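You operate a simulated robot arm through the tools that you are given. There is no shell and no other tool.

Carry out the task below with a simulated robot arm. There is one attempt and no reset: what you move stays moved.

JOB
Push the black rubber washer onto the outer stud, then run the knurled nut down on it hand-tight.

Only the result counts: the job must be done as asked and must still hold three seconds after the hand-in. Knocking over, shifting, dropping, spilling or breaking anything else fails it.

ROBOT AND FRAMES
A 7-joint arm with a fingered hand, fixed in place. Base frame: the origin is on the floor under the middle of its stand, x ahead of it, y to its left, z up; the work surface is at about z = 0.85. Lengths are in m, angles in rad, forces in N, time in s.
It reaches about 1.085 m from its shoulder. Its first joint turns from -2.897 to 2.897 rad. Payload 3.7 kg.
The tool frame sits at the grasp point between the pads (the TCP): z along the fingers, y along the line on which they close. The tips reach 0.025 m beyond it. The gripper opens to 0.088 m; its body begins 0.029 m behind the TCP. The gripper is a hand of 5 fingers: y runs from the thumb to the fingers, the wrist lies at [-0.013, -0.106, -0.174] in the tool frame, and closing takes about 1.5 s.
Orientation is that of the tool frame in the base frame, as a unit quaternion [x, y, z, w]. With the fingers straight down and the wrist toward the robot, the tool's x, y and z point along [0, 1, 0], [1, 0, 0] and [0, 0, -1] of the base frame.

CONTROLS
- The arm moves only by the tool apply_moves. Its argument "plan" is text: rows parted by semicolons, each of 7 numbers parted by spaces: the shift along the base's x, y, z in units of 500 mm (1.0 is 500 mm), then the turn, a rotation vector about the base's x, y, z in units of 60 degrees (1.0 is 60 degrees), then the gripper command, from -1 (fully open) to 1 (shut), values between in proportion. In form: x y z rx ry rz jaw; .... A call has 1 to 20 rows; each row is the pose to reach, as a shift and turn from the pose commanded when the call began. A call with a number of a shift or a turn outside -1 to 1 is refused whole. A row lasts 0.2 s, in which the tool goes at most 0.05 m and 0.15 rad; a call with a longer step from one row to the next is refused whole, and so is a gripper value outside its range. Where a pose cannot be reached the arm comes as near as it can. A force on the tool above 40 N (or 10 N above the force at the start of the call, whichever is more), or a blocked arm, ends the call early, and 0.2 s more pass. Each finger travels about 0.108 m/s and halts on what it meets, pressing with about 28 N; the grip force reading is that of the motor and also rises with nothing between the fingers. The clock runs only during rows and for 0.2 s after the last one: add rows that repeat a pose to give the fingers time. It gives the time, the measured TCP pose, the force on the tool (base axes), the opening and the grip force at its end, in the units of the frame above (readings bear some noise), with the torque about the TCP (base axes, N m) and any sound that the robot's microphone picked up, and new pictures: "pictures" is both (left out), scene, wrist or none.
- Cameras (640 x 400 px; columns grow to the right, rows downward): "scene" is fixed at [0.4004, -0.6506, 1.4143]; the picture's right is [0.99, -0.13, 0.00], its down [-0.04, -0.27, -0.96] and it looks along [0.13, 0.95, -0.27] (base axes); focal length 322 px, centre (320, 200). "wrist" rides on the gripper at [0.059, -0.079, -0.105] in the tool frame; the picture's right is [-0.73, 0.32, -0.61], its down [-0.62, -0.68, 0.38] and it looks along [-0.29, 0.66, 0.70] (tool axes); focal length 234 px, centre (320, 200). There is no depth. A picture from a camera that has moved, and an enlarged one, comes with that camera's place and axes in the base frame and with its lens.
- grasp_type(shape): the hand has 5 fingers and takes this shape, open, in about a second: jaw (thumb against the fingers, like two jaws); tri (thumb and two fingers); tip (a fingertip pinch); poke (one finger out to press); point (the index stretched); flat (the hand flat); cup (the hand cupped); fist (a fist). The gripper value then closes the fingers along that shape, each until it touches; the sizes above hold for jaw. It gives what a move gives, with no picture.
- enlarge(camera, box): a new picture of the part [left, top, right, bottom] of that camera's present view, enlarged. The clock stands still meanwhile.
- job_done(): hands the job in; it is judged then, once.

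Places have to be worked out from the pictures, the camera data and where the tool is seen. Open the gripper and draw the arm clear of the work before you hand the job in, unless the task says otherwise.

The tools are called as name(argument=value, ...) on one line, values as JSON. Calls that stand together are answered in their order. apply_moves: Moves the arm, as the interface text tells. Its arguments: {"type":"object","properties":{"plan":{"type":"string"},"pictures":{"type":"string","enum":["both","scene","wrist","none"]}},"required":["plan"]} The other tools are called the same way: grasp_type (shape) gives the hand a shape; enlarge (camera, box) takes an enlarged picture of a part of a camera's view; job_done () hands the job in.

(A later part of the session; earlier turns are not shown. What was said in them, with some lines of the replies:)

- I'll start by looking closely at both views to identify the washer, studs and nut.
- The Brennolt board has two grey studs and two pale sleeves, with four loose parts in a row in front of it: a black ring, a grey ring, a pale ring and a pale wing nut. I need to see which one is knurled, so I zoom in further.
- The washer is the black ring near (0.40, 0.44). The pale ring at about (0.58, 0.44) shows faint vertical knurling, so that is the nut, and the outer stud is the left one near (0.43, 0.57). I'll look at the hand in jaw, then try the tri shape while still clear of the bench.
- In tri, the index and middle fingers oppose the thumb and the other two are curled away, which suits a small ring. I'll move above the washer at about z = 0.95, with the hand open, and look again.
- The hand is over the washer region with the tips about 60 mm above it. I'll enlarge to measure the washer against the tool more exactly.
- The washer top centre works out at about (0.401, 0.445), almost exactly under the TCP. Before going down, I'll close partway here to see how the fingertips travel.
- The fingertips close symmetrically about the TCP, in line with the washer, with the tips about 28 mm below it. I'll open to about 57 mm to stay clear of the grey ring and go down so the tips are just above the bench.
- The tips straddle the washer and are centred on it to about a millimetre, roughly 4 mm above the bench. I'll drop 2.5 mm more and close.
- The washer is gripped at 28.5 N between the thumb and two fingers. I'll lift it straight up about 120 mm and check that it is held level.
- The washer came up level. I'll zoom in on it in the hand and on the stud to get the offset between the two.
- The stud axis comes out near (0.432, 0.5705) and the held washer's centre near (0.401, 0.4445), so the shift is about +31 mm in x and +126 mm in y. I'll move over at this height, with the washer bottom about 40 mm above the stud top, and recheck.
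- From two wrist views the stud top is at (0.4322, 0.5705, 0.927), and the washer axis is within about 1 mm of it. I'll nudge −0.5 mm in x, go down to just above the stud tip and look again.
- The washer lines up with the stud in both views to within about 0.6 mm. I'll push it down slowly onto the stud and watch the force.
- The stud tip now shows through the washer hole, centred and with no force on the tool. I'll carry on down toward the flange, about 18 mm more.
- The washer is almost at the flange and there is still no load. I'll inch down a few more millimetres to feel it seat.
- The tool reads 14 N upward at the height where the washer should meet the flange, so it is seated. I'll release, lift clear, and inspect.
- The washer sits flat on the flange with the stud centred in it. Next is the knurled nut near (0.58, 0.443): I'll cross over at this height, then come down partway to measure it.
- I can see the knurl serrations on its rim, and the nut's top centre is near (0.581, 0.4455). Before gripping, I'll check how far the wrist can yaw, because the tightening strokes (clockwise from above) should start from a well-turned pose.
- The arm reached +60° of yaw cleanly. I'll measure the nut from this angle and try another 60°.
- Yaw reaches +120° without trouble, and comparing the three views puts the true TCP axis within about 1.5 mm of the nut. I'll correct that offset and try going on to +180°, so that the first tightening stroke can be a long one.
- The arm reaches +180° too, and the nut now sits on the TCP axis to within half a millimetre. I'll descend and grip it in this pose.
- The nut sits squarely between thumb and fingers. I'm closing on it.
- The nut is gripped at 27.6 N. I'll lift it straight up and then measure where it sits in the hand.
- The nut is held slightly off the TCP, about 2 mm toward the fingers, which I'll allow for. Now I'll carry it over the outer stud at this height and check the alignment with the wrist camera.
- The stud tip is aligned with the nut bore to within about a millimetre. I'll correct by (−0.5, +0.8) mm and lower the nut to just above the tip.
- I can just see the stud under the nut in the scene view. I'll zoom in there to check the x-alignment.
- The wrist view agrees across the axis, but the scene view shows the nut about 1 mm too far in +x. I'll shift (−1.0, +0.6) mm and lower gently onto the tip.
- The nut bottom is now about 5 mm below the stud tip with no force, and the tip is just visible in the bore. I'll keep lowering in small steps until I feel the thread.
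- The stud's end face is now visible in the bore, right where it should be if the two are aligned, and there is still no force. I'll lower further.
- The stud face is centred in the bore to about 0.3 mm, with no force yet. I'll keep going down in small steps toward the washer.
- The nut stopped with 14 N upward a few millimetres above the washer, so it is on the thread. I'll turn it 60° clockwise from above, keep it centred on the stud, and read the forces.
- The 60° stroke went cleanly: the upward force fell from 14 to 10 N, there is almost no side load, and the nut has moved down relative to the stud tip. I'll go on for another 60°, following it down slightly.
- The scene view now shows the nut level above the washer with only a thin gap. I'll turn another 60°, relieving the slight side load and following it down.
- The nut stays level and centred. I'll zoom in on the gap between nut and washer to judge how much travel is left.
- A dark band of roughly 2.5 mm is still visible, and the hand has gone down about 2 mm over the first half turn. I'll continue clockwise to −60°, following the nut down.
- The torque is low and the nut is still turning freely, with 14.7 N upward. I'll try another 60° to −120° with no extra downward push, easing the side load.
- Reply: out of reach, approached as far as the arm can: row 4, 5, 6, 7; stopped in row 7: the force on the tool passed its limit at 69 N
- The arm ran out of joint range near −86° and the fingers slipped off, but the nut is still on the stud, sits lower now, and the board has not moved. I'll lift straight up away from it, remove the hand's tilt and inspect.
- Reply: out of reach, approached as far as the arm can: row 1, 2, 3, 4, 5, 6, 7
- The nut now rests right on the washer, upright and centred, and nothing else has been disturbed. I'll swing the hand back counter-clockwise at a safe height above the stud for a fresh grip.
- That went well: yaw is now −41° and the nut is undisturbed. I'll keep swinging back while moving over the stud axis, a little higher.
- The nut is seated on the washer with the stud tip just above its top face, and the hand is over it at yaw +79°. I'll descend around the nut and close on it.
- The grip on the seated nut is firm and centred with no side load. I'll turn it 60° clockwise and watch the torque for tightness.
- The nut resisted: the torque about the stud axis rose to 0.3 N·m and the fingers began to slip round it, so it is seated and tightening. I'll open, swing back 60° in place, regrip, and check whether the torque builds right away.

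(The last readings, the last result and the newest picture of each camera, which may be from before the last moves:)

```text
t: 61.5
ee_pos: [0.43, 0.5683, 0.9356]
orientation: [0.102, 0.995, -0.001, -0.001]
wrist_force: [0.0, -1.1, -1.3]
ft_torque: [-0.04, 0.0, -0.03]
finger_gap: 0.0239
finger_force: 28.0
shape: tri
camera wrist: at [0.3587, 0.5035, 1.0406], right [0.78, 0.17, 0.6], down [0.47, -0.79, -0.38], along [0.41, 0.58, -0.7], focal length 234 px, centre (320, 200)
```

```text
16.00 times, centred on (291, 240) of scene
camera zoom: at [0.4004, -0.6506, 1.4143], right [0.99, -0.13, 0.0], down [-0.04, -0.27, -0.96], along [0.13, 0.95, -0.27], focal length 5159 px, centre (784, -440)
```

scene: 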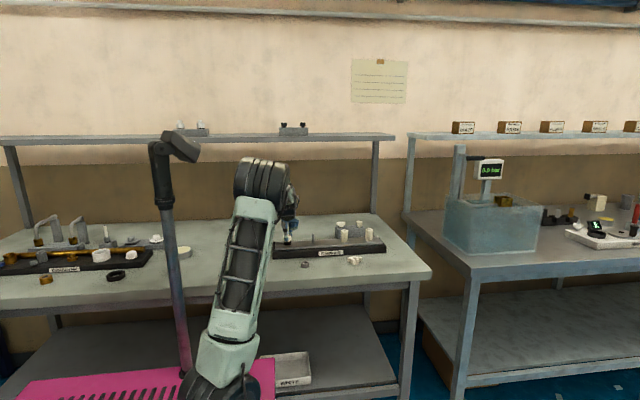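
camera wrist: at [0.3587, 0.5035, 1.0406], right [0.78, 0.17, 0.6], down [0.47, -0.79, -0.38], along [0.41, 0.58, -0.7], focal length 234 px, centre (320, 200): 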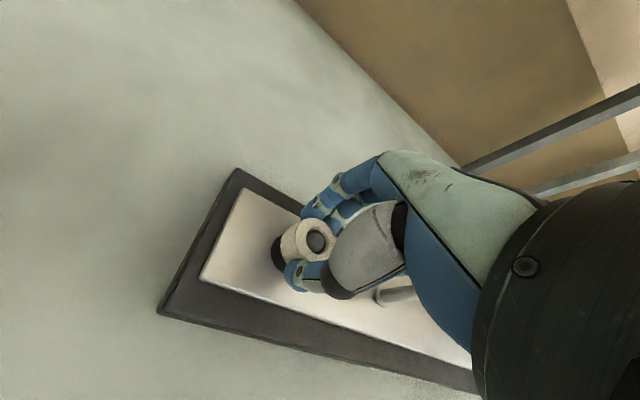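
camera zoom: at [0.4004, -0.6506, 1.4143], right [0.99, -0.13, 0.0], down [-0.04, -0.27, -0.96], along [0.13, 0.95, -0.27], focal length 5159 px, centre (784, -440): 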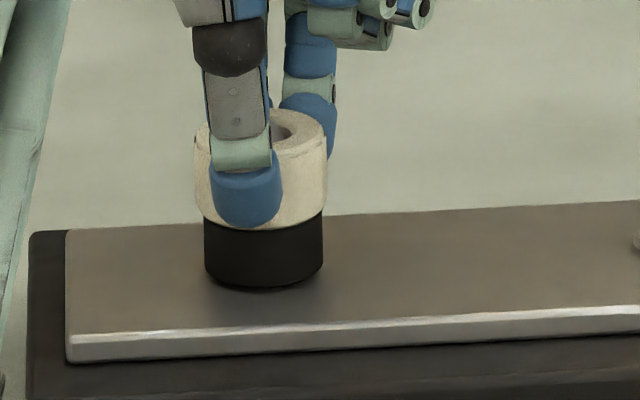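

Regripped and centred, with almost no residual load. I'll turn just 17° clockwise and read the torque.

apply_moves(plan="-0.0001 0.0006 0 0 0 -0.142 1; -0.0002 0.0012 0 0 0 -0.285 1; -0.0002 0.0012 0 0 0 -0.285 1", pictures="wrist")

enlarge(camera="wrist", box=[255, 215, 345, 285])

```text
t: 62.3
ee_pos: [0.429, 0.5712, 0.935]
orientation: [0.248, 0.969, 0.0, -0.001]
wrist_force: [-12.3, 2.0, -5.0]
ft_torque: [0.09, 0.25, 0.23]
finger_gap: 0.0227
finger_force: 27.7
shape: tri
camera wrist: at [0.3412, 0.529, 1.0408], right [0.79, -0.07, 0.6], down [0.22, -0.9, -0.39], along [0.57, 0.44, -0.7], focal length 234 px, centre (320, 200)
```

wrist: 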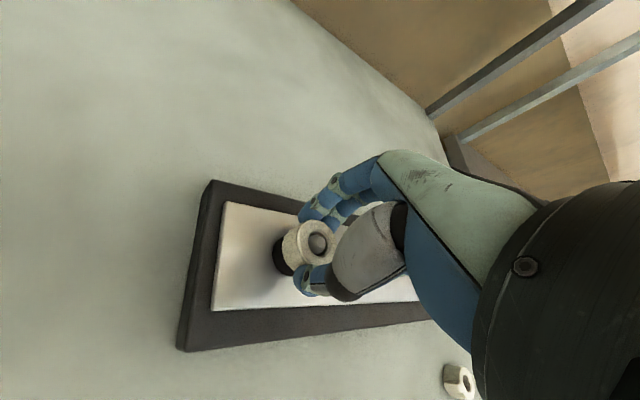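

```text
5.71 times, centred on (300, 250) of wrist
camera zoom: at [0.3412, 0.529, 1.0408], right [0.79, -0.07, 0.6], down [0.22, -0.9, -0.39], along [0.57, 0.44, -0.7], focal length 1338 px, centre (434, -86)
```

zoom: 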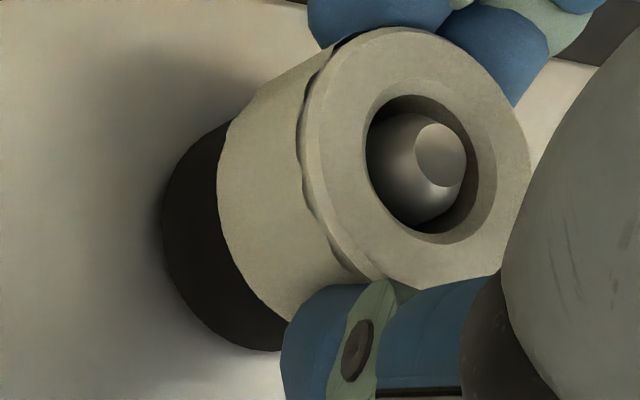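

Torque built to 0.23 N·m within 17°, and the nut held against the pull, so it is threaded and snug. I'll finish this stroke to put full hand torque on it.

apply_moves(plan="-0.0001 0.0006 0 0 0 -0.142 1; -0.0002 0.0012 0 0 0 -0.285 1; -0.0002 0.0018 0 0 0 -0.428 1; -0.0002 0.0024 0 0 0 -0.57 1; -0.0002 0.0026 0 0 0 -0.713 1; -0.0002 0.0026 0 0 0 -0.713 1")

enlarge(camera="wrist", box=[255, 215, 345, 285])

enlarge(camera="scene", box=[275, 228, 307, 252])

```text
t: 63.7
ee_pos: [0.4298, 0.5712, 0.935]
orientation: [0.584, 0.812, 0.001, -0.001]
wrist_force: [-5.7, 13.0, -11.1]
ft_torque: [0.5, 0.04, 0.35]
finger_gap: 0.0195
finger_force: 28.1
shape: tri
camera wrist: at [0.3385, 0.6022, 1.0404], right [0.54, -0.59, 0.6], down [-0.45, -0.81, -0.39], along [0.71, -0.07, -0.7], focal length 234 px, centre (320, 200)
```

scene: 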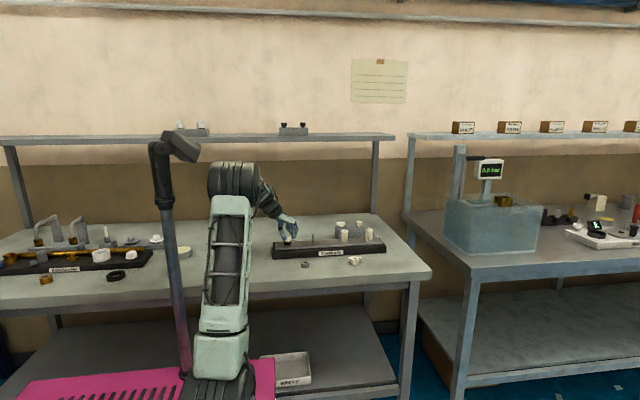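
wrist: 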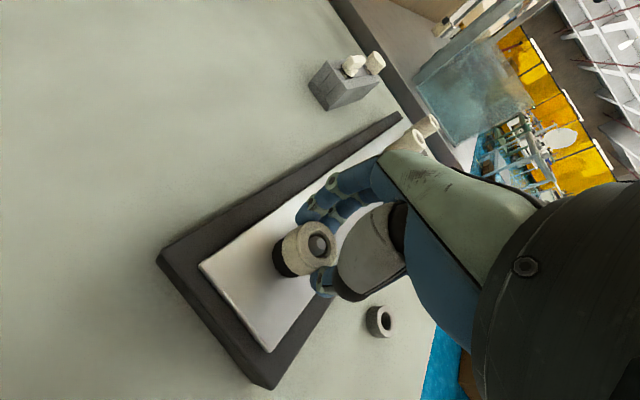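

```text
5.71 times, centred on (300, 250) of wrist
camera zoom: at [0.3385, 0.6022, 1.0404], right [0.54, -0.59, 0.6], down [-0.45, -0.81, -0.39], along [0.71, -0.07, -0.7], focal length 1338 px, centre (434, -86)
```

zoom: 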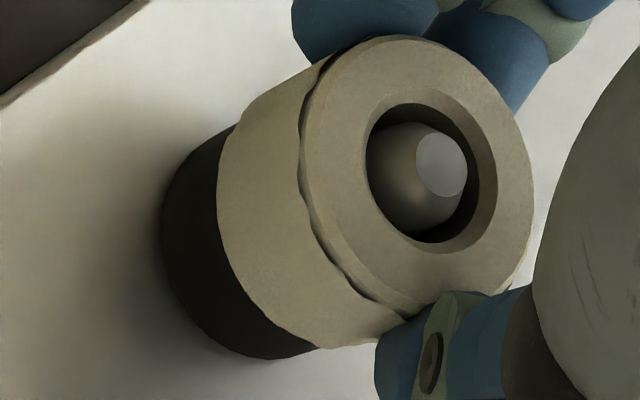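

```text
16.00 times, centred on (291, 240) of scene
camera zoom: at [0.4004, -0.6506, 1.4143], right [0.99, -0.13, 0.0], down [-0.04, -0.27, -0.96], along [0.13, 0.95, -0.27], focal length 5159 px, centre (784, -440)
```

zoom: 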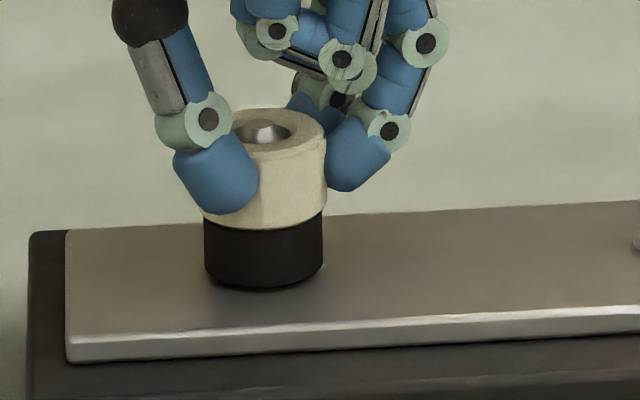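

The torque is now 0.35 N·m with the fingers slipping around the nut, so it is as tight as this grip can make it. I'll release, lift clear, and inspect the assembly.

apply_moves(plan="0 0 0 0 0 0 0.2; 0 0 0 0 0 0 -0.3; 0 0 0 0 0 0 -0.4; 0 0 0 0 0 0 -0.4; 0 0 0 0 0 0 -0.4; 0 0 0.04 0 0 0 -0.4; 0 0 0.1 0 0 0 -0.4; 0 0 0.18 0 0 0 -0.4; 0 0 0.24 0 0 0 -0.4; 0 0 0.24 0 0 0 -0.4")

enlarge(camera="scene", box=[275, 228, 307, 252])

enlarge(camera="wrist", box=[200, 220, 300, 300])

enlarge(camera="scene", box=[250, 200, 410, 300])

```text
t: 65.9
ee_pos: [0.4295, 0.5706, 1.0566]
orientation: [0.584, 0.812, 0.0, -0.002]
wrist_force: [-1.0, 0.5, -0.2]
ft_torque: [0.0, 0.02, -0.01]
finger_gap: 0.0614
finger_force: 0.1
shape: tri
camera wrist: at [0.3383, 0.6006, 1.1614], right [0.54, -0.59, 0.6], down [-0.45, -0.81, -0.38], along [0.71, -0.07, -0.7], focal length 234 px, centre (320, 200)
```

scene: 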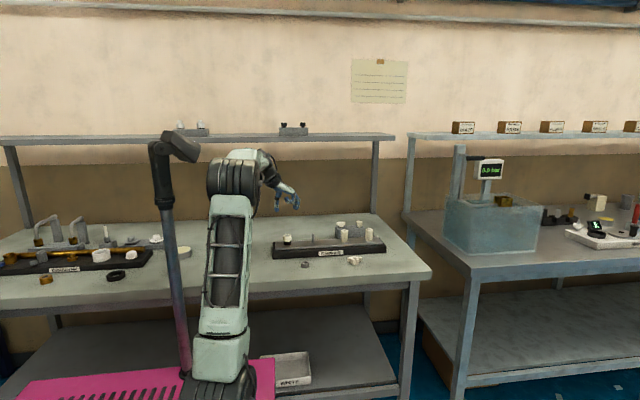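
wrist: 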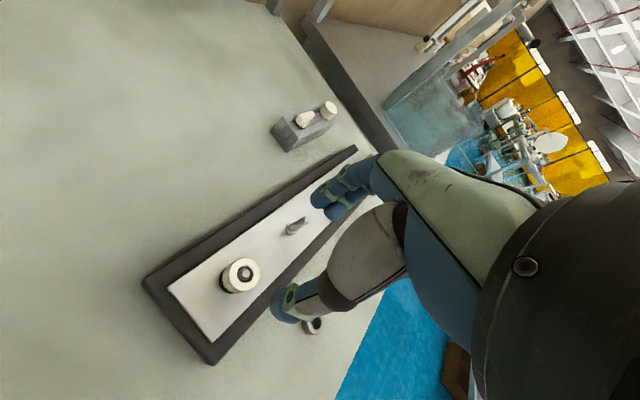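

```text
16.00 times, centred on (291, 240) of scene
camera zoom: at [0.4004, -0.6506, 1.4143], right [0.99, -0.13, 0.0], down [-0.04, -0.27, -0.96], along [0.13, 0.95, -0.27], focal length 5159 px, centre (784, -440)
```

zoom: 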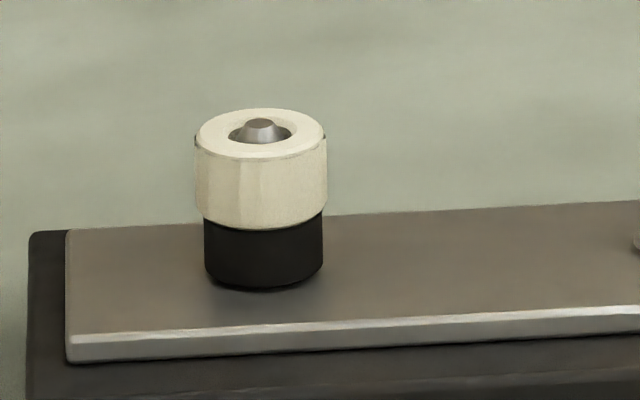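

```text
5.00 times, centred on (250, 260) of wrist
camera zoom: at [0.3383, 0.6006, 1.1614], right [0.54, -0.59, 0.6], down [-0.45, -0.81, -0.38], along [0.71, -0.07, -0.7], focal length 1171 px, centre (670, -100)
```

zoom: 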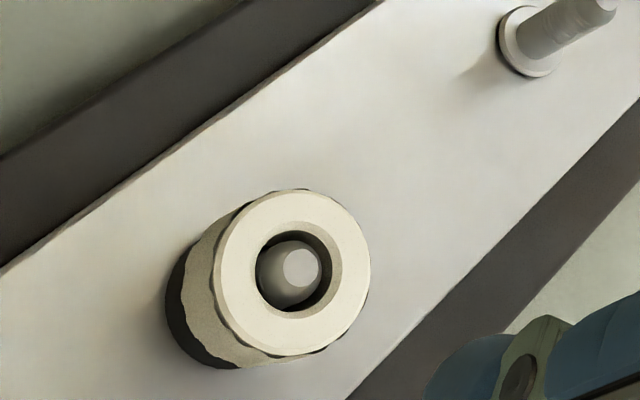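

```text
4.00 times, centred on (330, 250) of scene
camera zoom: at [0.4004, -0.6506, 1.4143], right [0.99, -0.13, 0.0], down [-0.04, -0.27, -0.96], along [0.13, 0.95, -0.27], focal length 1290 px, centre (280, 0)
```

zoom: 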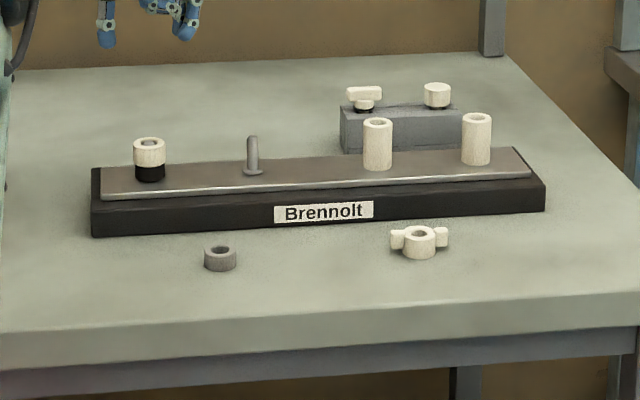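

The nut sits flush and level on the washer, the stud tip shows through it, and the board and the other parts are where they were. I'll draw the open hand up and back toward its starting place.

apply_moves(plan="-0.02 -0.02 0.06 0 0 0 -0.6; -0.05 -0.05 0.12 0 0 0 -1; -0.09 -0.1 0.18 0 0 0 -1; -0.14 -0.15 0.22 0 0 0 -1; -0.18 -0.19 0.24 0 0 0 -1; -0.2 -0.214 0.24 0 0 0 -1; -0.2 -0.214 0.24 0 0 0 -1; -0.2 -0.214 0.24 0 0 0 -1")

enlarge(camera="scene", box=[275, 228, 307, 252])

enlarge(camera="scene", box=[250, 200, 410, 300])

enlarge(camera="scene", box=[0, 200, 200, 300])

```text
t: 67.7
ee_pos: [0.3318, 0.4618, 1.1772]
orientation: [0.586, 0.81, 0.0, -0.002]
wrist_force: [0.4, -0.5, 0.4]
ft_torque: [0.03, 0.01, -0.01]
finger_gap: 0.088
finger_force: 0.1
shape: tri
camera wrist: at [0.2396, 0.4939, 1.2818], right [0.54, -0.59, 0.6], down [-0.45, -0.81, -0.38], along [0.71, -0.07, -0.7], focal length 234 px, centre (320, 200)
```

scene: 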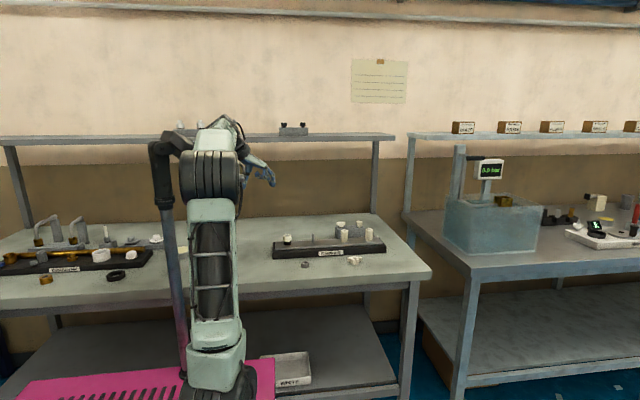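
wrist: 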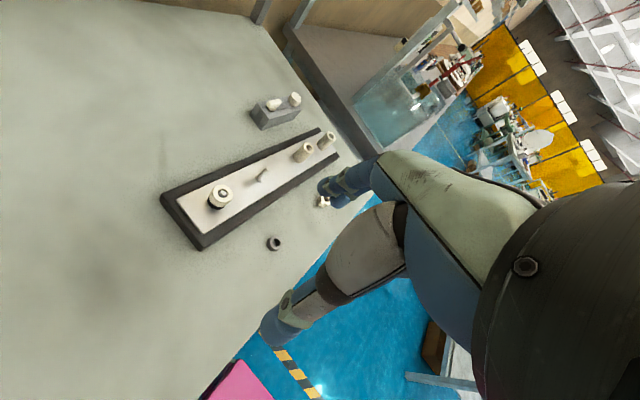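

```text
16.00 times, centred on (291, 240) of scene
camera zoom: at [0.4004, -0.6506, 1.4143], right [0.99, -0.13, 0.0], down [-0.04, -0.27, -0.96], along [0.13, 0.95, -0.27], focal length 5159 px, centre (784, -440)
```

zoom: 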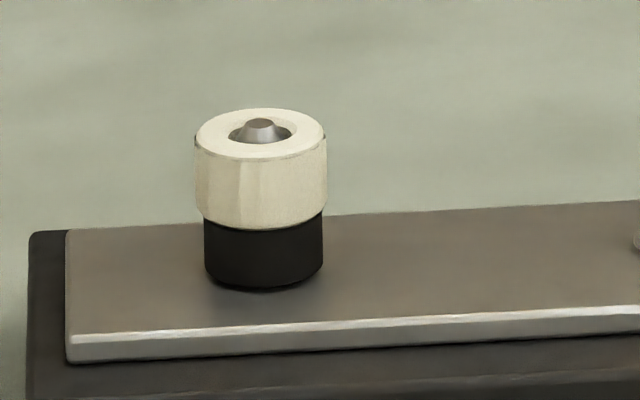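

```text
4.00 times, centred on (330, 250) of scene
camera zoom: at [0.4004, -0.6506, 1.4143], right [0.99, -0.13, 0.0], down [-0.04, -0.27, -0.96], along [0.13, 0.95, -0.27], focal length 1290 px, centre (280, 0)
```

zoom: 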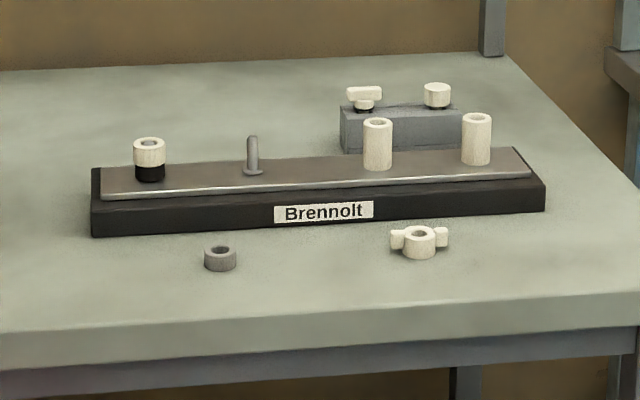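

```text
3.20 times, centred on (100, 250) of scene
camera zoom: at [0.4004, -0.6506, 1.4143], right [0.99, -0.13, 0.0], down [-0.04, -0.27, -0.96], along [0.13, 0.95, -0.27], focal length 1032 px, centre (1024, 40)
```

zoom: 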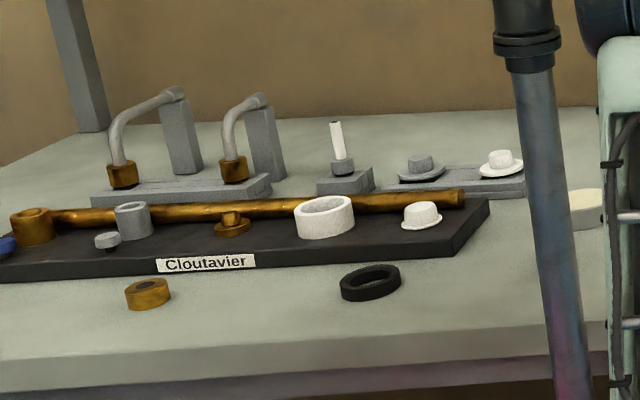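

The hand is open and well clear. The washer and knurled nut are stacked flush on the outer stud, and everything else is where it started, so I'm handing the job in.

job_done()

```text
The job is handed in.
```

I pushed the black rubber washer onto the outer stud, ran the knurled nut down on top of it, and handed the job in. No verdict came back. I took "outer" to mean the stud nearest the left end of the Brennolt board.

- **Washer:** it sits on the stud's flange. I felt 14 N of upward resistance when it seated.
- **Nut:** it sits flush and level on the washer, with the stud tip showing through. The last clockwise turn reached 0.35 N·m before my fingers slipped around it, about as tight as this grip can get it.
- **A slip while turning:** partway down, the arm ran out of wrist range and the fingers came off the nut, with a brief 69 N load. The nut ended up about 2–3 mm lower, on the washer. I can't say exactly how it covered that last bit, but it then resisted both turning further and being pulled up.
- **Everything else:** in the final pictures the board, the other loose parts and the neighbouring Cloutavier setup look where they started. The hand is open and clear of the work.
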